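You operate a simulated robot arm through the tools that you are given. There is no shell and no other tool. Be economical: measure what you need, move in short steps, check, and stop when the job is done.

Carry out the task below with a simulated robot arm. There is one attempt and no reset: what you move stays moved.

TASK
Take the sponge and leave it in the yellow handled bowl. Then put one of the new potatoes from the table top on top of the butter pack.
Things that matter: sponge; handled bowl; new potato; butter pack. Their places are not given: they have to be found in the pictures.

It is judged by the outcome, as a careful person would: the job done as asked, and still so three seconds after it is handed in. It fails if anything else is knocked over, pushed out of place, dropped, spilled or broken.

THE ROBOT
A 7-joint arm with a two-finger parallel gripper, fixed in place. Base frame: the origin is at the foot of the arm, x ahead of it, y to its left, z up; the work surface is at about z = -2. Lengths are in mm, angles in rad, forces in N, time in s.
With the tool pointing down near the work surface it reaches from about 240 to 620 mm from the base axis. Its first joint turns from -1.152 to 1.152 rad. Payload 2.6 kg.
Tool frame: the origin (TCP) lies between the finger pads and is the grasp point; the fingertips stand 30 mm ahead of it; z points along the fingers, y is the line along which they close. The gripper opens to 94 mm. The fingers are 28 mm wide and 10 mm thick; the gripper's body (50 by 96 mm) begins 55 mm behind the TCP.
Orientation is told as [roll, pitch, yaw] about the base's x, y, z axes, in that order, counted from this pose: with the fingers straight down and closing along the base's y, the tool's x points along the base's -x, its y along +y and its z along -z.

THE INTERFACE
- The arm moves only by the tool nudge_tool. Its argument "plan" is a list of rows, each a list of 7 numbers: the shift along the tool's x, y, z in units of 25 mm (1.0 is 25 mm), then the turn, a rotation vector about the tool's x, y, z in units of 6 degrees (1.0 is 6 degrees), then the opening, from 0 (shut) to 1 (fully open). In form: [[dx, dy, dz, wx, wy, wz, jaw], ...]. A call has 1 to 12 rows; each row shifts and turns the commanded pose from where the row before left it, along the tool's axes as they then stand. A call with a number of a shift or a turn outside -1 to 1 is refused whole. A row lasts 0.2 s, in which the tool goes at most 50 mm and 0.15 rad; a call with a longer step from one row to the next is refused whole, and so is a gripper value outside its range. A pose out of reach is approached as far as the arm can. The call stops where the force on the tool passes 40 N (or 10 N more than at its start, if that is more) or the arm is blocked; 0.2 s more then pass. The fingers move at their own pace (about 72 mm/s each) and stop on an object; they squeeze with about 39 N. The grip force told is the motor's: it shows also when the fingers shut on nothing. Time passes only in rows, and 0.2 s behind the last, so rows that do not move let the fingers close. It gives the time, the measured TCP pose, the force on the tool (base axes), the opening and the grip force at its end, in the units of the frame above (readings bear some noise).
- Cameras (640 x 400 px; columns grow to the right, rows downward): "scene" is fixed at [30.1, 430.2, 555.5]; the picture's right is [-0.81, -0.59, 0.00], its down [-0.38, 0.52, -0.77] and it looks along [0.45, -0.62, -0.64] (base axes); focal length 275 px, centre (320, 200). "wrist" rides on the gripper at [-37, 0, -58] in the tool frame; the picture's right is [0.00, -1.00, 0.00], its down [0.97, 0.00, -0.24] and it looks along [0.24, 0.00, 0.97] (tool axes); focal length 218 px, centre (320, 200).
- capture(camera): a new picture of that camera. No time passes.
- point_at(camera, pixels): for up to 12 pixels [column, row] of the newest picture of that camera ("zoom" is the newest enlarged one), the place [x, y, z] in the base frame of the surface seen there, good to about 3 mm. No time passes.
- close_up(camera, box): a new picture of the part [left, top, right, bottom] of that camera's present view, enlarged. No time passes.
- finish_job(): hands the job in; it is judged then, once.

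Work in short steps. Measure before you move; look again where a grasp or a placing could have gone wrong, and mend it. You have 80 turns and 46 pictures in all, the two below and enlarged ones among them. Open the gripper and draw the arm clear of the work before you hand the job in, unless the task says otherwise; then end with one line.

The tools are called after "Call:" by a JSON object that holds its "name" and its "arguments". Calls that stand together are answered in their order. nudge_tool: Moves the arm, as the interface text tells. Its arguments: {"type":"object","properties":{"plan":{"type":"array","items":{"type":"array","items":{"type":"number"}}}},"required":["plan"]} The other tools are called the same way: capture (camera) takes a picture; point_at (camera, pixels) gives the place of the surface under pixels of a picture; close_up (camera, box) takes an enlarged picture of a part of a camera's view; finish_job () hands the job in.

At the start:

```text
t: 0.0
eef_pos: [364.3, -96.8, 338.5]
tool_rot: [0.0, -0.001, 0.001]
force: [0.1, -0.3, 0.4]
grip_width: 93.9
grasp_force: 0.0
```

scene: 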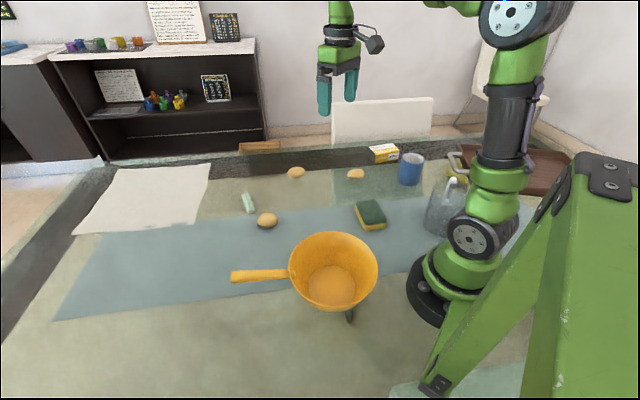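
wrist: 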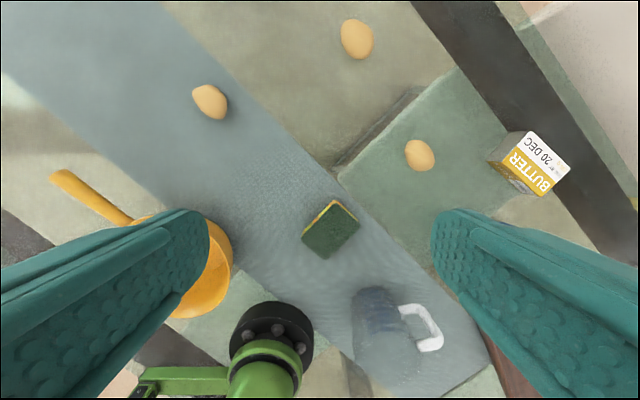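

The scene shows the sponge at (370,215), the bowl at (333,272), potatoes at (267,220), (296,172) and (356,174), and butter at (384,153). I'll measure these first.

Call:
{"name": "close_up", "arguments": {"camera": "scene", "box": [220, 130, 480, 330]}}

Call:
{"name": "point_at", "arguments": {"camera": "wrist", "pixels": [[330, 232], [334, 202], [359, 225], [324, 257], [303, 235], [420, 155], [209, 101], [357, 39], [545, 150], [525, 175], [520, 150], [205, 265]]}}

Call:
{"name": "point_at", "arguments": {"camera": "scene", "pixels": [[333, 285], [333, 234], [377, 270], [291, 270], [335, 308], [260, 275], [235, 275], [368, 212], [383, 148], [356, 173], [267, 219], [410, 160]]}}

```text
2.00 times, centred on (350, 230) of scene
```

zoom: 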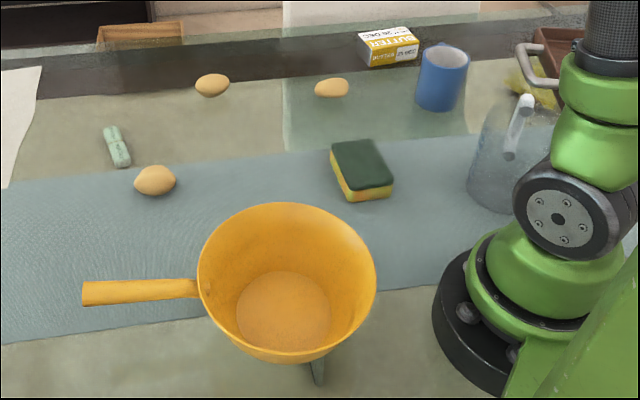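

```text
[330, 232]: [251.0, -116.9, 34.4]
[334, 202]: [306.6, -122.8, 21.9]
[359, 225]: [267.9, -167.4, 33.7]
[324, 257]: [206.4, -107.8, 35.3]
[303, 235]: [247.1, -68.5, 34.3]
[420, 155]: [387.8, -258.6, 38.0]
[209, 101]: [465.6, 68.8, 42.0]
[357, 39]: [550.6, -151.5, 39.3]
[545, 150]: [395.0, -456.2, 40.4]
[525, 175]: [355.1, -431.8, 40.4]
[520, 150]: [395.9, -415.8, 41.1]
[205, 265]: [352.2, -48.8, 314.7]
```

```text
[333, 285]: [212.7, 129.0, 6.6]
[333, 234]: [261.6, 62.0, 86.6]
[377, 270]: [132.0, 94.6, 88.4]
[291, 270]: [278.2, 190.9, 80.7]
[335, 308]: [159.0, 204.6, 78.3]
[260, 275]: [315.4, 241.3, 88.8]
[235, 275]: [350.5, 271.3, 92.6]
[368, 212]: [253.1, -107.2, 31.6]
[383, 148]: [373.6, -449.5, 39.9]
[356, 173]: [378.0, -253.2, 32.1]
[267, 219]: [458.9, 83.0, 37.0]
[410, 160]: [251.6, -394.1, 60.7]
```

I need the jug's location and height relative to the sponge, plus finer detail on the bowl rim and floor.

Call:
{"name": "point_at", "arguments": {"camera": "zoom", "pixels": [[480, 130], [475, 195], [522, 100], [508, 155], [500, 115], [285, 275], [238, 310], [330, 310], [334, 146], [371, 140], [391, 184], [352, 190]]}}

Call:
{"name": "point_at", "arguments": {"camera": "wrist", "pixels": [[375, 292], [360, 300], [392, 345], [405, 308], [435, 345], [230, 265], [215, 300], [180, 316], [230, 235], [60, 176], [125, 222], [440, 320]]}}

```text
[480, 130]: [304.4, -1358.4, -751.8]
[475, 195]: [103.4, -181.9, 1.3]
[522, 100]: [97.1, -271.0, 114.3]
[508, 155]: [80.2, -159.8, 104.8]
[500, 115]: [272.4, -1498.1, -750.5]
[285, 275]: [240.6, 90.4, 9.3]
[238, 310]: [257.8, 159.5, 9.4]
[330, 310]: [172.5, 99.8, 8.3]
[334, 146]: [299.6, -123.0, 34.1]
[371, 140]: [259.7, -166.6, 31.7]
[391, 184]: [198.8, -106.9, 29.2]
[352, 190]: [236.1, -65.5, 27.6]
```

```text
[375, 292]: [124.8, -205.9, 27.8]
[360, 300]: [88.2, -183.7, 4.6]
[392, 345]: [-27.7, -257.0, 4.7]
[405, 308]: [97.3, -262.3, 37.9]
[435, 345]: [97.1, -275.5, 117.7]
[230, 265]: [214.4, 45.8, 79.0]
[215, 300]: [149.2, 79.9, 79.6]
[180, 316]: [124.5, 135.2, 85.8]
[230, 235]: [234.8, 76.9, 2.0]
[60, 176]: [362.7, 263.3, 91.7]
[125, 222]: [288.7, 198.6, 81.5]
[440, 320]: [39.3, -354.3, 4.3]
```

Jug is at about (85,-205), clear of the sponge at (251,-116). Its short axis lies along (0.7,0.7). I move above it, then turn 45°.

Call:
{"name": "nudge_tool", "arguments": {"plan": [[0.566, -0.096, 0.97, 0, 0, 0, 1], [0.566, -0.096, 0.97, 0, 0, 0, 1], [0.566, -0.096, 0.97, 0, 0, 0, 1], [0.566, -0.096, 0.97, 0, 0, 0, 1], [0.566, -0.096, 0.97, 0, 0, 0, 1], [0.566, -0.096, 0.97, 0, 0, 0, 1], [0.566, -0.096, 0.97, 0, 0, 0, 1], [0.566, -0.096, 0.97, 0, 0, 0, 1], [0, 0, 0, 0, 0, 0, 1]]}}

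Call:
{"name": "nudge_tool", "arguments": {"plan": [[0, 0, 0, 0, 0, 0.9375, 1], [0, 0, 0, 0, 0, 0.9375, 1], [0, 0, 0, 0, 0, 0.9375, 1], [0, 0, 0, 0, 0, 0.9375, 1], [0, 0, 0, 0, 0, 0.9375, 1], [0, 0, 0, 0, 0, 0.9375, 1], [0, 0, 0, 0, 0, 0.9375, 1], [0, 0, 0, 0, 0, 0.9375, 1], [0, 0, 0, 0, 0, 0, 1]]}}

Call:
{"name": "capture", "arguments": {"camera": "wrist"}}

```text
t: 2.0
eef_pos: [251.8, -117.5, 143.8]
tool_rot: [0.0, -0.001, -0.002]
force: [0.4, 0.1, 0.1]
grip_width: 94.0
grasp_force: 0.1
```

```text
t: 4.0
eef_pos: [251.8, -116.7, 144.7]
tool_rot: [-0.002, 0.0, -0.787]
force: [-0.1, -0.1, -0.9]
grip_width: 94.0
grasp_force: 0.1
```

```text
42 pictures are left
```

wrist: 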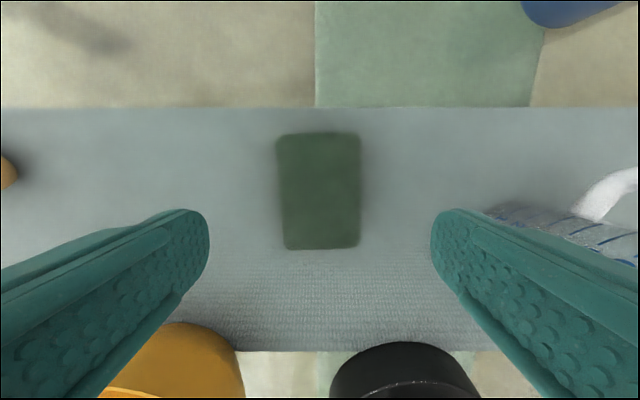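

The sponge is aligned between the fingers (276–360 columns). I check its centre and how close the jug's edge is.

Call:
{"name": "point_at", "arguments": {"camera": "wrist", "pixels": [[280, 138], [357, 138], [286, 245], [356, 245], [319, 190], [488, 209], [530, 215], [580, 250], [585, 210], [620, 180]]}}

```text
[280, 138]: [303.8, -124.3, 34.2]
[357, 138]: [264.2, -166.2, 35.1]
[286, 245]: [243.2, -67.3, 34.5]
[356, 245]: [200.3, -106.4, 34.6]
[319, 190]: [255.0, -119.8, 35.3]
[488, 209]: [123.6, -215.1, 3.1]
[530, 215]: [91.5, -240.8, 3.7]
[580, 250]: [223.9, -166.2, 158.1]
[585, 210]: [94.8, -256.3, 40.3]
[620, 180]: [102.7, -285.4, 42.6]
```

Sponge centre is (253,-116), with the jug clear. I descend to z≈33 and close.

Call:
{"name": "nudge_tool", "arguments": {"plan": [[0, 0, 0.9, 0, 0, 0, 1], [0, 0, 0.9, 0, 0, 0, 1], [0, 0, 0.9, 0, 0, 0, 1], [0, 0, 0.9, 0, 0, 0, 1], [0, 0, 0.83, 0, 0, 0, 1], [0, 0, 0, 0, 0, 0, 0.6], [0, 0, 0, 0, 0, 0, 0.3], [0, 0, 0, 0, 0, 0, 0.3], [0, 0, 0, 0, 0, 0, 0.3]]}}

```text
t: 6.0
eef_pos: [251.5, -117.8, 32.0]
tool_rot: [0.0, -0.001, -0.785]
force: [0.0, 0.2, -0.3]
grip_width: 66.8
grasp_force: 38.9
```

Gripped at 66.8 mm with 39 N. Lift.

Call:
{"name": "nudge_tool", "arguments": {"plan": [[0, 0, -0.6, 0, 0, 0, 0.3], [0, 0, -1, 0, 0, 0, 0.3], [0, 0, -1, 0, 0, 0, 0.3], [0, 0, -1, 0, 0, 0, 0.3], [0, 0, -1, 0, 0, 0, 0.3], [0, 0, -1, 0, 0, 0, 0.3], [0, 0, -0.8, 0, 0, 0, 0.3], [0, 0, 0, 0, 0, 0, 0.3]]}}

Call:
{"name": "capture", "arguments": {"camera": "scene"}}

```text
t: 7.8
eef_pos: [251.9, -116.2, 194.6]
tool_rot: [0.0, -0.001, -0.786]
force: [-0.4, -0.1, 0.4]
grip_width: 67.0
grasp_force: 39.6
```

```text
41 pictures are left
```

scene: 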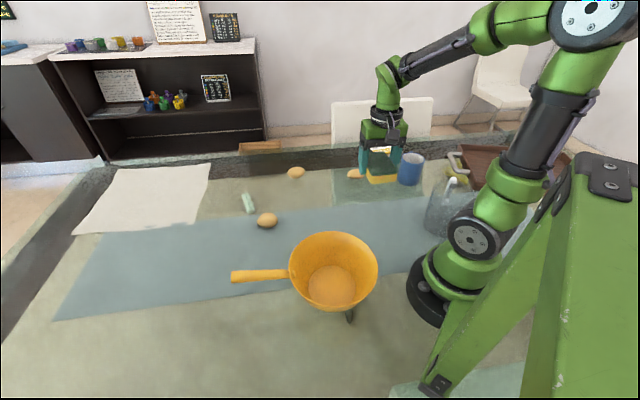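

Sponge is held cleanly. I carry it at z≈195 via (275,10) to above the bowl centre at (212,132).

Call:
{"name": "nudge_tool", "arguments": {"plan": [[0.583, 0.843, 0, 0, 0, 0, 0.3], [0.583, 0.843, 0, 0, 0, 0, 0.3], [0.583, 0.843, 0, 0, 0, 0, 0.3], [0.583, 0.843, 0, 0, 0, 0, 0.3], [0.583, 0.843, 0, 0, 0, 0, 0.3], [0.872, 0.278, 0, 0, 0, 0, 0.3], [0.872, 0.278, 0, 0, 0, 0, 0.3], [0.872, 0.278, 0, 0, 0, 0, 0.3], [0.872, 0.278, 0, 0, 0, 0, 0.3], [0.872, 0.278, 0, 0, 0, 0, 0.3], [0.872, 0.278, 0, 0, 0, 0, 0.3], [0, 0, 0, 0, 0, 0, 0.3]]}}

Call:
{"name": "capture", "arguments": {"camera": "scene"}}

Call:
{"name": "capture", "arguments": {"camera": "wrist"}}

```text
t: 10.4
eef_pos: [210.7, 131.5, 194.2]
tool_rot: [-0.001, -0.001, -0.784]
force: [0.6, 0.0, -0.1]
grip_width: 67.0
grasp_force: 39.1
```

```text
40 pictures are left
```

scene: 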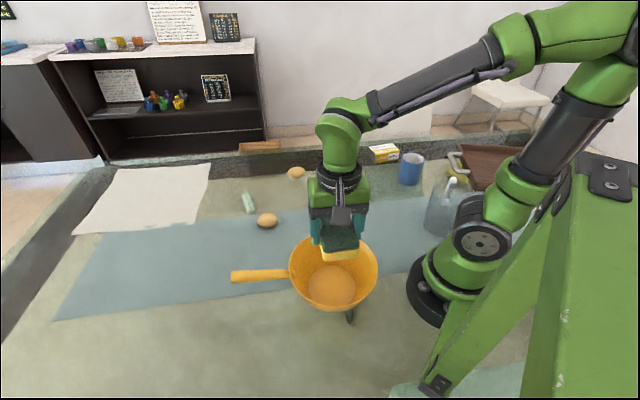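

```text
39 pictures are left
```

wrist: 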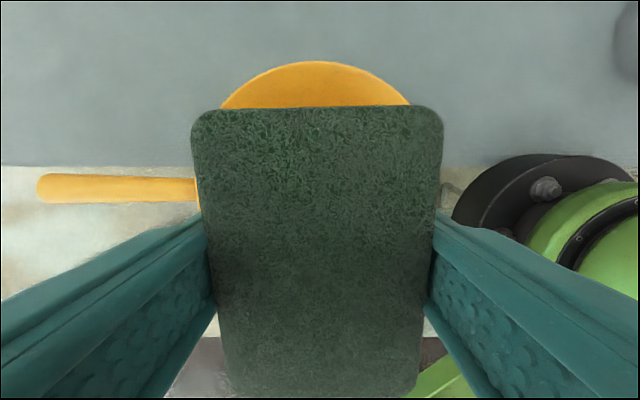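

Centred over the bowl. Descend part way to z≈100 (tips just below the rim) and check.

Call:
{"name": "nudge_tool", "arguments": {"plan": [[0, 0, 0.8, 0, 0, 0, 0.3], [0, 0, 0.8, 0, 0, 0, 0.3], [0, 0, 0.8, 0, 0, 0, 0.3], [0, 0, 0.7, 0, 0, 0, 0.3], [0, 0, 0.6, 0, 0, 0, 0.3], [0, 0, 0, 0, 0, 0, 0.3]]}}

Call:
{"name": "close_up", "arguments": {"camera": "scene", "box": [230, 200, 430, 330]}}

Call:
{"name": "capture", "arguments": {"camera": "wrist"}}

```text
t: 11.8
eef_pos: [211.5, 131.5, 100.6]
tool_rot: [-0.001, -0.001, -0.786]
force: [-0.4, -0.5, 0.9]
grip_width: 67.1
grasp_force: 39.4
```

```text
3.08 times, centred on (330, 265) of scene
```

zoom: 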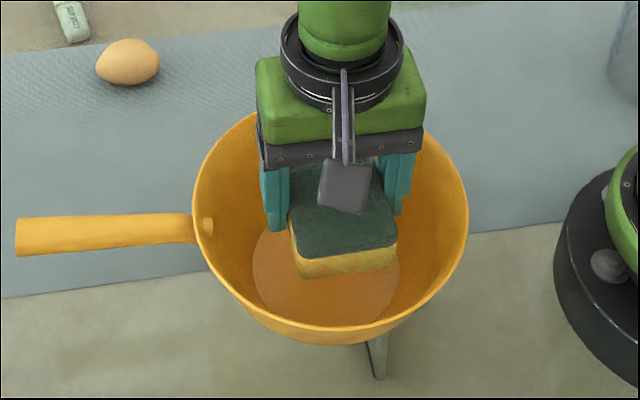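

```text
37 pictures are left
```

wrist: 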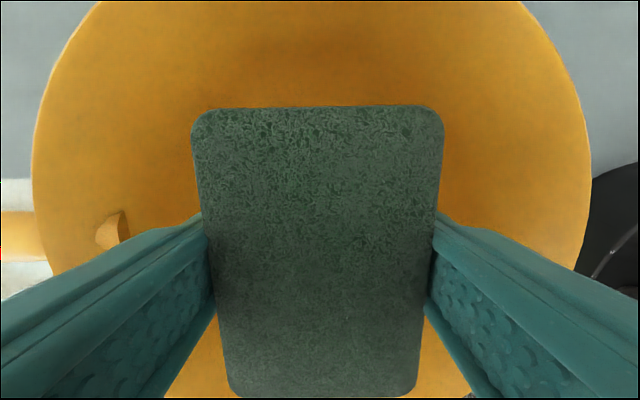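

Centred in the rim (33–590 columns). Descend to z≈62.

Call:
{"name": "nudge_tool", "arguments": {"plan": [[0, 0, 0.5, 0, 0, 0, 0.3], [0, 0, 0.5, 0, 0, 0, 0.3], [0, 0, 0.5, 0, 0, 0, 0.3], [0, 0, 0, 0, 0, 0, 0.3]]}}

Call:
{"name": "close_up", "arguments": {"camera": "scene", "box": [230, 200, 430, 330]}}

```text
t: 12.8
eef_pos: [210.5, 131.8, 62.9]
tool_rot: [0.0, 0.0, -0.783]
force: [-0.3, 0.3, 0.1]
grip_width: 67.0
grasp_force: 38.7
```

```text
3.08 times, centred on (330, 265) of scene
```

zoom: 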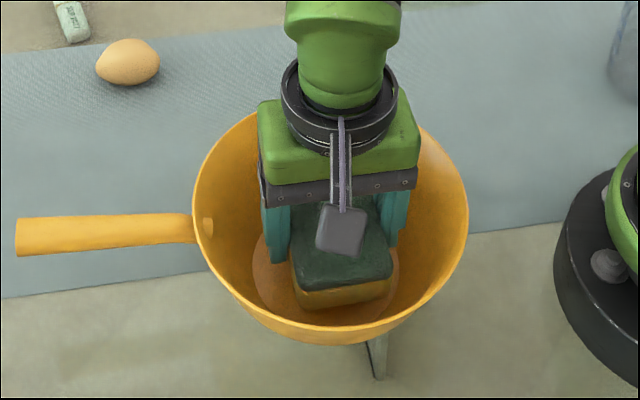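

Well placed over the bowl floor with no contact. Lower another ~15 mm.

Call:
{"name": "nudge_tool", "arguments": {"plan": [[0, 0, 0.25, 0, 0, 0, 0.3], [0, 0, 0.2, 0, 0, 0, 0.3], [0, 0, 0.15, 0, 0, 0, 0.3], [0, 0, 0, 0, 0, 0, 0.3]]}}

```text
t: 13.6
eef_pos: [213.6, 133.8, 49.9]
tool_rot: [0.008, -0.004, -0.783]
force: [-2.3, -1.1, 10.2]
grip_width: 67.2
grasp_force: 38.9
stopped in row 4: the force on the tool passed its limit (the readings are from after the stop); the commanded pose is now the measured one
```

Contact: the sponge touches the bowl at z≈50. Release gently with a small opening.

Call:
{"name": "nudge_tool", "arguments": {"plan": [[0, 0, -0.08, 0, 0, 0, 0.74], [0, 0, 0, 0, 0, 0, 0.78], [0, 0, 0, 0, 0, 0, 0.8]]}}

Call:
{"name": "close_up", "arguments": {"camera": "scene", "box": [230, 200, 430, 330]}}

```text
t: 14.4
eef_pos: [212.9, 132.6, 52.5]
tool_rot: [0.01, -0.003, -0.783]
force: [-0.6, 0.2, 0.2]
grip_width: 75.2
grasp_force: 0.1
```

```text
3.08 times, centred on (330, 265) of scene
```

zoom: 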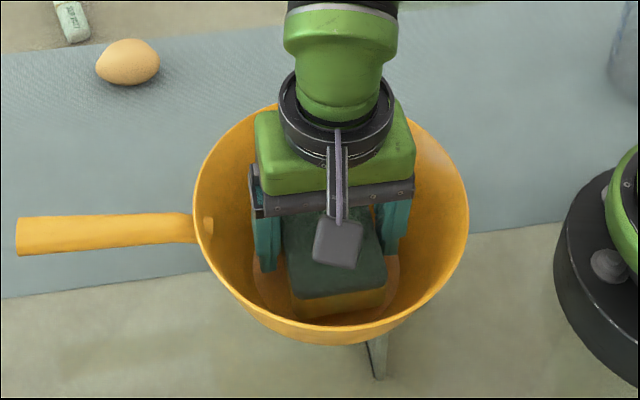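

Released. Lift straight up.

Call:
{"name": "nudge_tool", "arguments": {"plan": [[0, 0, -0.4, 0, 0, 0, 0.8], [0, 0, -0.7, 0, 0, 0, 0.8], [0, 0, -1, 0, 0, 0, 0.8], [0, 0, -1, 0, 0, 0, 0.8], [0, 0, -1, 0, 0, 0, 0.8], [0, 0, -1, 0, 0, 0, 0.8], [0, 0, -1, 0, 0, 0, 0.8], [0, 0, -1, 0, 0, 0, 0.8], [0, 0, 0, 0, 0, 0, 0.8]]}}

Call:
{"name": "capture", "arguments": {"camera": "scene"}}

```text
t: 16.4
eef_pos: [212.0, 132.5, 231.7]
tool_rot: [0.009, -0.005, -0.783]
force: [0.3, 0.8, 0.3]
grip_width: 75.1
grasp_force: 0.1
```

```text
34 pictures are left
```

scene: 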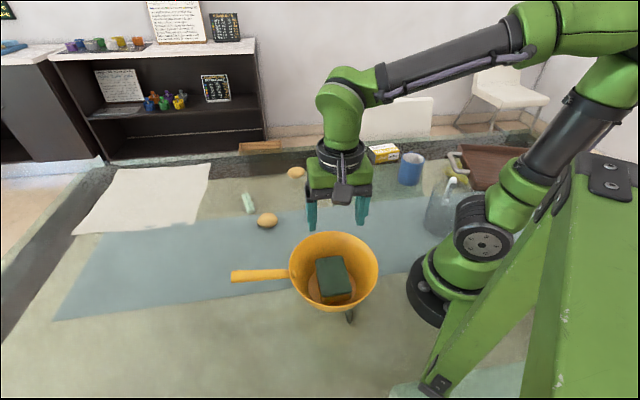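

Sponge sits in the bowl. Now I travel over the potato near (383,-256) at z≈230 to look at it.

Call:
{"name": "nudge_tool", "arguments": {"plan": [[-0.878, -0.341, 0, 0, 0, 0, 0.8], [-0.878, -0.341, 0, 0, 0, 0, 0.8], [-0.878, -0.341, 0, 0, 0, 0, 0.8], [-0.878, -0.341, 0, 0, 0, 0, 0.8], [-0.878, -0.341, 0, 0, 0, 0, 0.8], [-0.878, -0.341, 0, 0, 0, 0, 0.8], [-0.878, -0.341, 0, 0, 0, 0, 0.8], [-0.878, -0.341, 0, 0, 0, 0, 0.8], [-0.878, -0.341, 0, 0, 0, 0, 0.8]]}}

Call:
{"name": "nudge_tool", "arguments": {"plan": [[-0.878, -0.341, 0, 0, 0, 0, 0.8], [-0.878, -0.341, 0, 0, 0, 0, 0.8], [-0.878, -0.341, 0, 0, 0, 0, 0.8], [-0.878, -0.341, 0, 0, 0, 0, 0.8], [-0.878, -0.341, 0, 0, 0, 0, 0.8], [-0.878, -0.341, 0, 0, 0, 0, 0.8], [-0.878, -0.341, 0, 0, 0, 0, 0.8], [-0.878, -0.341, 0, 0, 0, 0, 0.8], [-0.878, -0.341, 0, 0, 0, 0, 0.8], [0, 0, 0, 0, 0, 0, 1]]}}

Call:
{"name": "capture", "arguments": {"camera": "wrist"}}

Call:
{"name": "close_up", "arguments": {"camera": "scene", "box": [290, 230, 390, 310]}}

```text
t: 18.4
eef_pos: [296.5, -59.9, 230.3]
tool_rot: [0.01, -0.002, -0.783]
force: [-0.1, 0.4, 0.0]
grip_width: 75.2
grasp_force: 0.1
```

```text
t: 20.6
eef_pos: [384.2, -255.0, 231.0]
tool_rot: [0.009, -0.003, -0.784]
force: [-0.5, -0.6, 0.1]
grip_width: 93.8
grasp_force: 0.1
```

```text
33 pictures are left
```

wrist: 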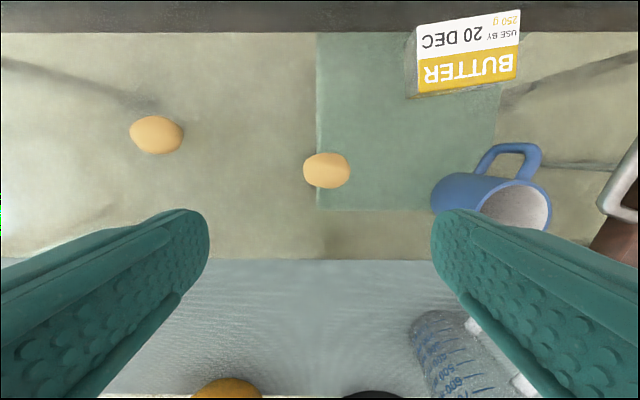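

```text
5.00 times, centred on (340, 270) of scene
```

zoom: 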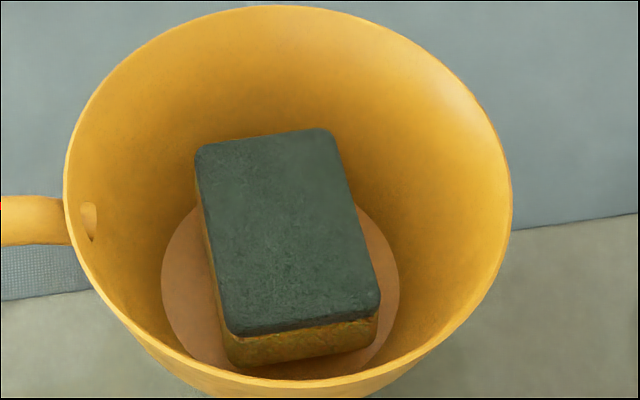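

The sponge lies flat in the bowl. The potato at (327,170) is longer along columns, so I'd grip across its rows; measuring potato and butter.

Call:
{"name": "close_up", "arguments": {"camera": "wrist", "box": [280, 0, 540, 200]}}

Call:
{"name": "point_at", "arguments": {"camera": "wrist", "pixels": [[327, 170], [305, 170], [348, 170], [327, 154], [327, 186], [419, 28], [518, 13], [517, 45], [421, 62], [516, 76], [422, 90], [468, 45]]}}

```text
2.00 times, centred on (410, 100) of wrist
```

zoom: 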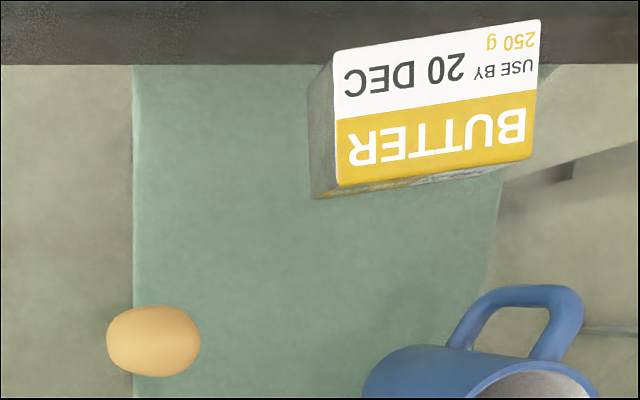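

```text
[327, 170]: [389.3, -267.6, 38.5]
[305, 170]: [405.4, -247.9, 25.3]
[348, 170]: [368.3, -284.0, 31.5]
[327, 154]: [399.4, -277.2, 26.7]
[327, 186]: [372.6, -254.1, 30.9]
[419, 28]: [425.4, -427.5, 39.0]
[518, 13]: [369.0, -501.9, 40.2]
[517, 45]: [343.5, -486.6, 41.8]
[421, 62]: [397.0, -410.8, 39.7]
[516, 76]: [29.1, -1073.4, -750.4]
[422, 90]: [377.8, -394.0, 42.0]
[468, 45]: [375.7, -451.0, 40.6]
```

Potato centre ≈(386.5,-266), about 52×40, top 38.5; butter top centre ≈(373,-448), z 40, about 94×57. I turn the tool −90° to grip the narrow axis, then align and descend to z≈130.

Call:
{"name": "nudge_tool", "arguments": {"plan": [[0, 0, 0, 0, 0, -1, 1], [0, 0, 0, 0, 0, -1, 1], [0, 0, 0, 0, 0, -1, 1], [0, 0, 0, 0, 0, -1, 1], [0, 0, 0, 0, 0, -1, 1], [0, 0, 0, 0, 0, -1, 1], [0, 0, 0, 0, 0, -1, 1], [0, 0, 0, 0, 0, -1, 1], [0, 0, 0, 0, 0, -1, 1], [0, 0, 0, 0, 0, -1, 1], [0, 0, 0, 0, 0, -1, 1], [0, 0, 0, 0, 0, -1, 1]]}}

Call:
{"name": "nudge_tool", "arguments": {"plan": [[0, 0, 0, 0, 0, -1, 1], [0, 0, 0, 0, 0, -1, 1], [0, 0, 0, 0, 0, -1, 1], [0.25, -0.376, 0.8, 0, 0, 0, 1], [0, 0, 0.8, 0, 0, 0, 1], [0, 0, 0.8, 0, 0, 0, 1], [0, 0, 0.8, 0, 0, 0, 1], [0, 0, 0.8, 0, 0, 0, 1], [0, 0, 0, 0, 0, 0, 1]]}}

Call:
{"name": "capture", "arguments": {"camera": "wrist"}}

```text
t: 23.2
eef_pos: [383.0, -253.9, 230.2]
tool_rot: [0.0, -0.009, 0.474]
force: [0.8, 0.4, 0.1]
grip_width: 93.9
grasp_force: 0.1
```

```text
t: 25.2
eef_pos: [386.0, -264.1, 129.4]
tool_rot: [-0.003, -0.008, 0.788]
force: [-0.2, -0.6, -0.1]
grip_width: 94.0
grasp_force: 0.0
```

```text
30 pictures are left
```

wrist: 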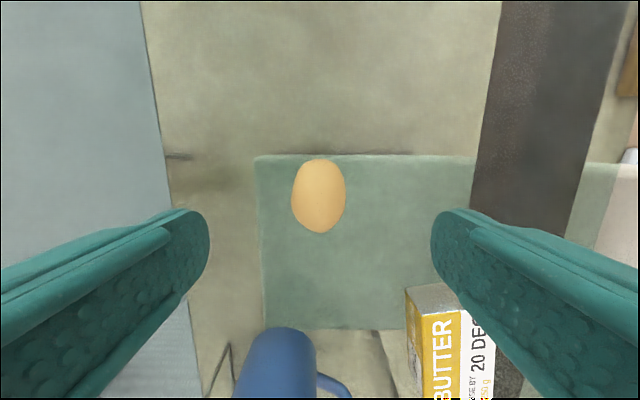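

The potato is at (319,196), narrow axis along the fingers' line. Verify its centre.

Call:
{"name": "point_at", "arguments": {"camera": "wrist", "pixels": [[318, 200], [295, 196], [342, 196], [318, 163], [318, 228]]}}

```text
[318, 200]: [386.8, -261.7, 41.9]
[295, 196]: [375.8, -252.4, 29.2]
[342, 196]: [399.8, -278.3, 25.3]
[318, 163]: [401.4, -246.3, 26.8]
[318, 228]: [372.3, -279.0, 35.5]
```

Centred within ~2 mm. Descend to z≈32 and close.

Call:
{"name": "nudge_tool", "arguments": {"plan": [[0, 0, 0.8, 0, 0, 0, 1], [0, 0, 0.8, 0, 0, 0, 1], [0, 0, 0.8, 0, 0, 0, 1], [0, 0, 0.8, 0, 0, 0, 1], [0, 0, 0.68, 0, 0, 0, 1], [0, 0, 0, 0, 0, 0, 0.7], [0, 0, 0, 0, 0, 0, 0.4], [0, 0, 0, 0, 0, 0, 0.2], [0, 0, 0, 0, 0, 0, 0.2], [0, 0, 0, 0, 0, 0, 0.2]]}}

```text
t: 27.4
eef_pos: [385.9, -265.1, 33.2]
tool_rot: [-0.002, -0.009, 0.787]
force: [-0.5, 0.8, 0.0]
grip_width: 40.1
grasp_force: 38.6
```

Gripped at 40 mm. Lift to z≈160 and check.

Call:
{"name": "nudge_tool", "arguments": {"plan": [[0, 0, -0.5, 0, 0, 0, 0.2], [0, 0, -0.8, 0, 0, 0, 0.2], [0, 0, -1, 0, 0, 0, 0.2], [0, 0, -1, 0, 0, 0, 0.2], [0, 0, -1, 0, 0, 0, 0.2], [0, 0, -0.8, 0, 0, 0, 0.2], [0, 0, 0, 0, 0, 0, 0.2]]}}

Call:
{"name": "capture", "arguments": {"camera": "wrist"}}

Call:
{"name": "close_up", "arguments": {"camera": "scene", "box": [300, 90, 460, 190]}}

```text
t: 29.0
eef_pos: [386.2, -264.4, 160.7]
tool_rot: [-0.004, -0.007, 0.787]
force: [0.1, -0.1, 0.1]
grip_width: 40.2
grasp_force: 38.9
```

```text
29 pictures are left
```

wrist: 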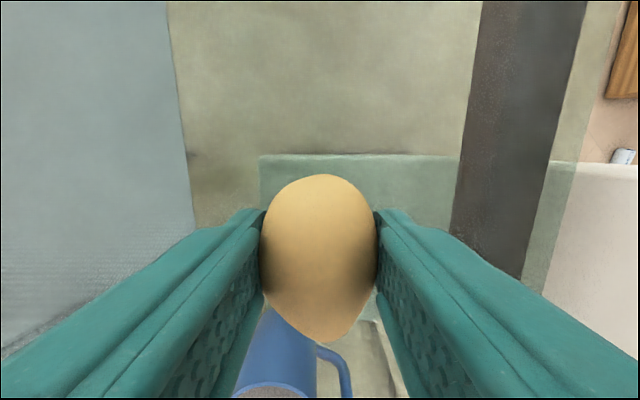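

```text
4.00 times, centred on (380, 140) of scene
```

zoom: 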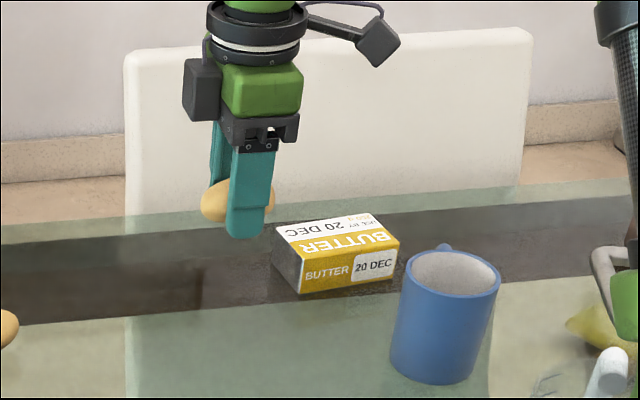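

Potato is held firmly. Move it over the butter centre (373,-448) at z≈160.

Call:
{"name": "nudge_tool", "arguments": {"plan": [[0.696, -0.602, 0, 0, 0, 0, 0.2], [0.696, -0.602, 0, 0, 0, 0, 0.2], [0.696, -0.602, 0, 0, 0, 0, 0.2], [0.696, -0.602, 0, 0, 0, 0, 0.2], [0.696, -0.602, 0, 0, 0, 0, 0.2], [0.696, -0.602, 0, 0, 0, 0, 0.2], [0.696, -0.602, 0, 0, 0, 0, 0.2], [0.696, -0.602, 0, 0, 0, 0, 0.2], [0, 0, 0, 0, 0, 0, 0.2], [0, 0, 0, 0, 0, 0, 0.2]]}}

Call:
{"name": "capture", "arguments": {"camera": "wrist"}}

Call:
{"name": "close_up", "arguments": {"camera": "scene", "box": [300, 90, 460, 190]}}

```text
t: 31.2
eef_pos: [372.8, -448.8, 159.1]
tool_rot: [-0.003, -0.009, 0.787]
force: [0.1, -0.5, -0.9]
grip_width: 40.0
grasp_force: 39.3
```

```text
27 pictures are left
```

wrist: 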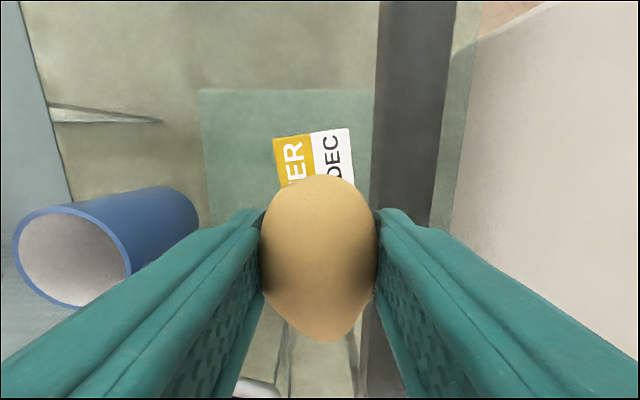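

```text
4.00 times, centred on (380, 140) of scene
```

zoom: 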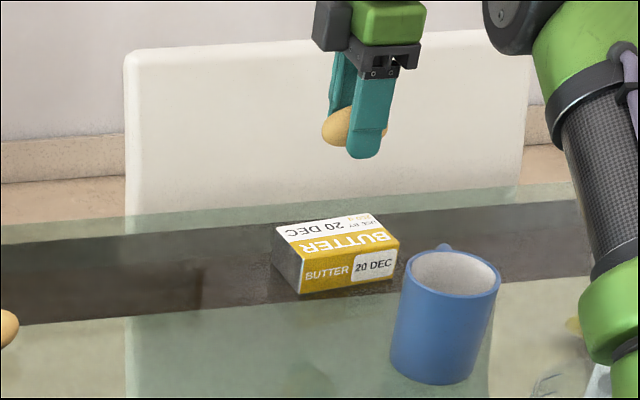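

Over the butter. Measure visible butter corners and the mug's nearest edge/height before lowering.

Call:
{"name": "point_at", "arguments": {"camera": "wrist", "pixels": [[276, 142], [348, 131], [313, 140], [190, 200], [150, 190], [120, 280], [60, 212], [195, 225]]}}

Call:
{"name": "point_at", "arguments": {"camera": "zoom", "pixels": [[276, 226], [368, 215], [398, 241], [303, 259], [336, 237], [450, 250], [425, 258], [498, 280], [445, 245]]}}

```text
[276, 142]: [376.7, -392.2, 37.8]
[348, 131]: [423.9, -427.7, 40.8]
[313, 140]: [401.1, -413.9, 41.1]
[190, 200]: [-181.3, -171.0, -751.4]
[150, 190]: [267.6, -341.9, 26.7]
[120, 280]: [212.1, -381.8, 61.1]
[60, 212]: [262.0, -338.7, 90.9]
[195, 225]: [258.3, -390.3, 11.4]
```

```text
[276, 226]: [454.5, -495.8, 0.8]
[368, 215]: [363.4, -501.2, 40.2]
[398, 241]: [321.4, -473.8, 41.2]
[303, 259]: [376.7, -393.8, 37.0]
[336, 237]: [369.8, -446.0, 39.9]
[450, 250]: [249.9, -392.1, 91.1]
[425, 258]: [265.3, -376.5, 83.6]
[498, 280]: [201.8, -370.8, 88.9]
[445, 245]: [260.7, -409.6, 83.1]
```

Butter centre confirmed (373,-448); the mug is >80 mm away. Lower to z≈80.

Call:
{"name": "nudge_tool", "arguments": {"plan": [[0, 0, 0.8, 0, 0, 0, 0.2], [0, 0, 0.8, 0, 0, 0, 0.2], [0, 0, 0.8, 0, 0, 0, 0.2], [0, 0, 0.5, 0, 0, 0, 0.2], [0, 0, 0.25, 0, 0, 0, 0.2], [0, 0, 0, 0, 0, 0, 0.2], [0, 0, 0, 0, 0, 0, 0.2]]}}

Call:
{"name": "close_up", "arguments": {"camera": "scene", "box": [340, 110, 430, 170]}}

```text
t: 32.8
eef_pos: [372.6, -447.8, 81.2]
tool_rot: [-0.004, -0.009, 0.789]
force: [0.6, -0.7, 0.5]
grip_width: 39.4
grasp_force: 39.3
```

```text
6.67 times, centred on (385, 140) of scene
```

zoom: 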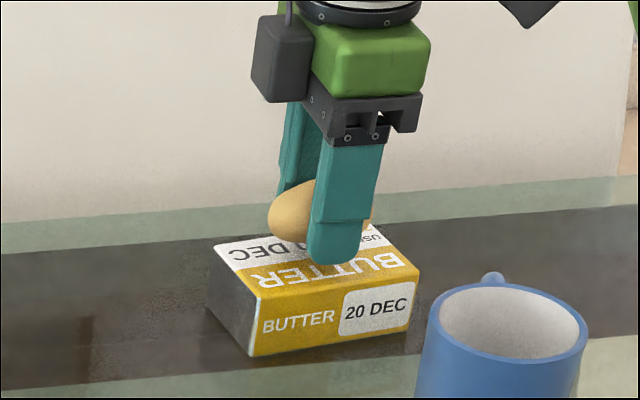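

Lower slowly by about 5 mm.

Call:
{"name": "nudge_tool", "arguments": {"plan": [[0, 0, 0.06, 0, 0, 0, 0.2], [0, 0, 0.06, 0, 0, 0, 0.2], [0, 0, 0.06, 0, 0, 0, 0.2], [0, 0, 0.04, 0, 0, 0, 0.2], [0, 0, 0, 0, 0, 0, 0.2]]}}

```text
t: 34.0
eef_pos: [373.6, -448.8, 75.6]
tool_rot: [0.0, -0.008, 0.788]
force: [0.1, 0.0, -0.5]
grip_width: 39.1
grasp_force: 38.8
```

No contact yet; go down 1 mm at a time.

Call:
{"name": "nudge_tool", "arguments": {"plan": [[0, 0, 0.04, 0, 0, 0, 0.2], [0, 0, 0, 0, 0, 0, 0.2]]}}

Call:
{"name": "nudge_tool", "arguments": {"plan": [[0, 0, 0.04, 0, 0, 0, 0.2], [0, 0, 0, 0, 0, 0, 0.2]]}}

Call:
{"name": "close_up", "arguments": {"camera": "scene", "box": [340, 110, 430, 170]}}

```text
t: 34.6
eef_pos: [373.5, -447.7, 74.7]
tool_rot: [-0.004, -0.009, 0.789]
force: [0.3, 0.0, -0.1]
grip_width: 39.3
grasp_force: 39.1
```

```text
t: 35.2
eef_pos: [373.3, -449.2, 73.6]
tool_rot: [-0.004, -0.008, 0.787]
force: [-1.1, -0.3, -1.1]
grip_width: 39.2
grasp_force: 38.8
```

```text
6.67 times, centred on (385, 140) of scene
```

zoom: 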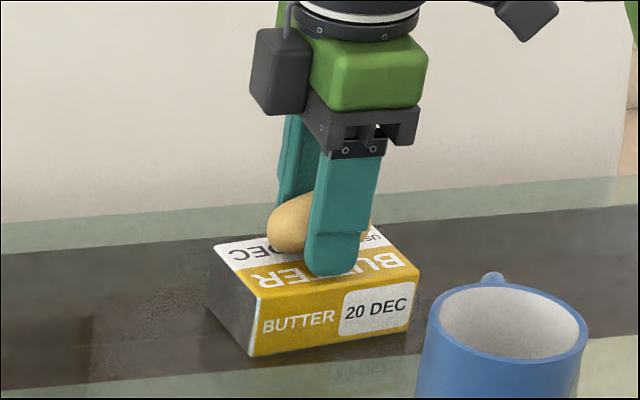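

Call:
{"name": "nudge_tool", "arguments": {"plan": [[0, 0, 0.04, 0, 0, 0, 0.2], [0, 0, 0, 0, 0, 0, 0.2]]}}

Call:
{"name": "close_up", "arguments": {"camera": "wrist", "box": [220, 60, 420, 360]}}

```text
t: 35.8
eef_pos: [373.5, -449.2, 71.9]
tool_rot: [-0.003, -0.008, 0.787]
force: [-1.3, 0.4, 5.4]
grip_width: 39.1
grasp_force: 38.5
```

```text
1.33 times, centred on (320, 210) of wrist
```

zoom: 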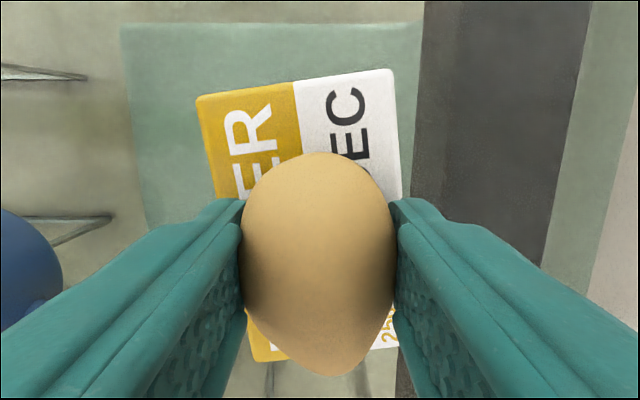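

Contact at 5 N: the potato rests on the butter. Open gradually.

Call:
{"name": "nudge_tool", "arguments": {"plan": [[0, 0, 0, 0, 0, 0, 0.4], [0, 0, 0, 0, 0, 0, 0.42], [0, 0, 0, 0, 0, 0, 0.44], [0, 0, 0, 0, 0, 0, 0.46], [0, 0, 0, 0, 0, 0, 0.48], [0, 0, 0, 0, 0, 0, 0.5], [0, 0, 0, 0, 0, 0, 0.5], [0, 0, 0, 0, 0, 0, 0.5], [0, 0, 0, 0, 0, 0, 0.5]]}}

Call:
{"name": "capture", "arguments": {"camera": "wrist"}}

Call:
{"name": "close_up", "arguments": {"camera": "scene", "box": [340, 110, 430, 170]}}

```text
t: 37.8
eef_pos: [373.8, -447.3, 71.8]
tool_rot: [-0.004, -0.007, 0.788]
force: [0.8, -1.7, 0.0]
grip_width: 47.1
grasp_force: 0.2
```

```text
22 pictures are left
```

wrist: 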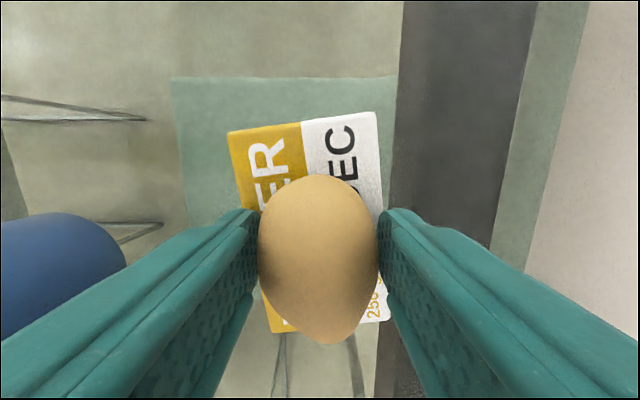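

```text
6.67 times, centred on (385, 140) of scene
```

zoom: 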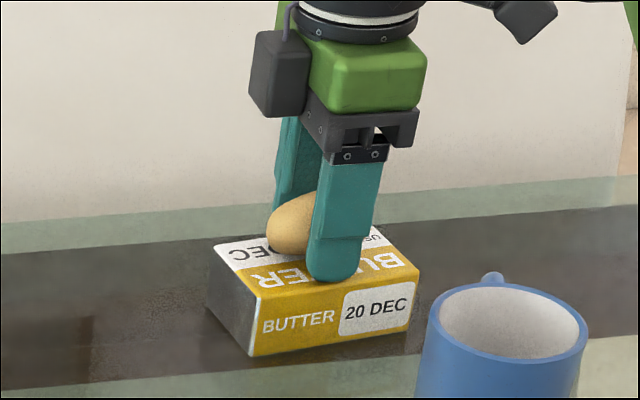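

The potato stays put. Open wider gradually and watch for rolling.

Call:
{"name": "nudge_tool", "arguments": {"plan": [[0, 0, 0, 0, 0, 0, 0.54], [0, 0, 0, 0, 0, 0, 0.58], [0, 0, 0, 0, 0, 0, 0.62], [0, 0, 0, 0, 0, 0, 0.66], [0, 0, 0, 0, 0, 0, 0.66], [0, 0, 0, 0, 0, 0, 0.66], [0, 0, 0, 0, 0, 0, 0.66]]}}

Call:
{"name": "capture", "arguments": {"camera": "wrist"}}

```text
t: 39.4
eef_pos: [374.0, -447.6, 72.0]
tool_rot: [-0.003, -0.008, 0.788]
force: [-0.6, -0.3, -0.4]
grip_width: 62.0
grasp_force: 0.0
```

```text
20 pictures are left
```

wrist: 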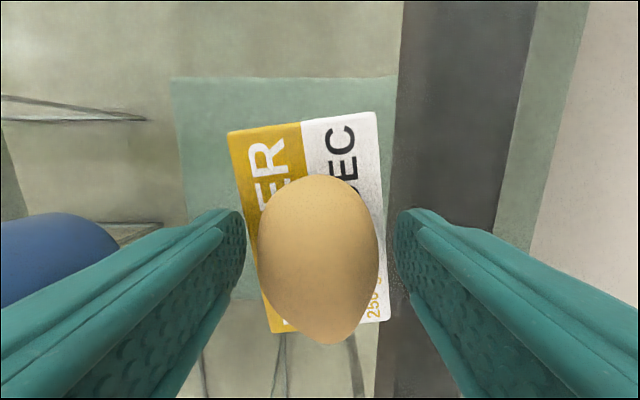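

Free of both fingers and steady. Lift straight up slowly.

Call:
{"name": "nudge_tool", "arguments": {"plan": [[0, 0, -0.3, 0, 0, 0, 0.7], [0, 0, -0.6, 0, 0, 0, 0.7], [0, 0, -0.8, 0, 0, 0, 0.7], [0, 0, -1, 0, 0, 0, 0.7], [0, 0, -1, 0, 0, 0, 0.7], [0, 0, -1, 0, 0, 0, 0.7], [0, 0, -1, 0, 0, 0, 0.7], [-0.8, 0.6, 0, 0, 0, 0, 0.7], [-0.8, 0.6, 0, 0, 0, 0, 0.7], [-0.8, 0.6, 0, 0, 0, 0, 0.7], [-0.8, 0.6, 0, 0, 0, 0, 0.7], [0, 0, 0, 0, 0, 0, 0.7]]}}

Call:
{"name": "capture", "arguments": {"camera": "scene"}}

Call:
{"name": "close_up", "arguments": {"camera": "scene", "box": [340, 110, 430, 170]}}

```text
t: 42.0
eef_pos: [386.0, -349.9, 216.0]
tool_rot: [-0.003, -0.007, 0.789]
force: [0.0, 0.7, 1.1]
grip_width: 65.8
grasp_force: 0.1
```

```text
19 pictures are left
```

scene: 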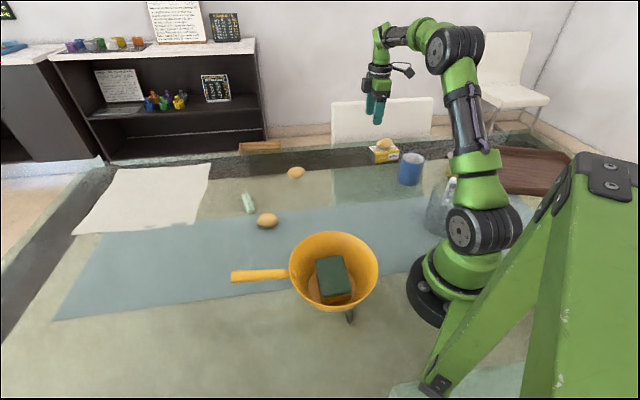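

```text
6.67 times, centred on (385, 140) of scene
```

zoom: 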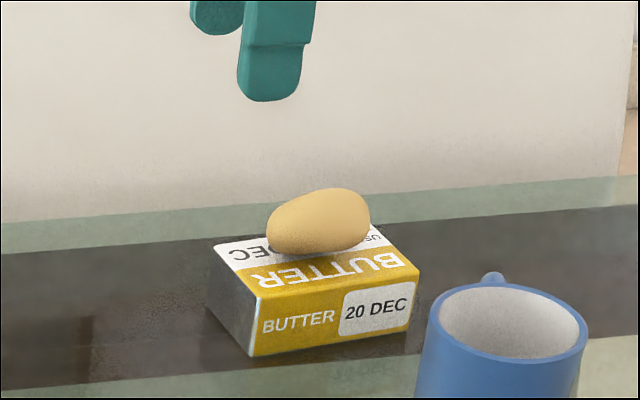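

The potato rests on the butter, the sponge is in the bowl, everything else is unmoved and the arm is clear, so I hand in.

Call:
{"name": "finish_job", "arguments": {}}

```text
The job is handed in.
```

The sponge is in the yellow handled bowl and one new potato is on top of the butter pack; the last picture showed both in place and nothing else moved, and the job is handed in.
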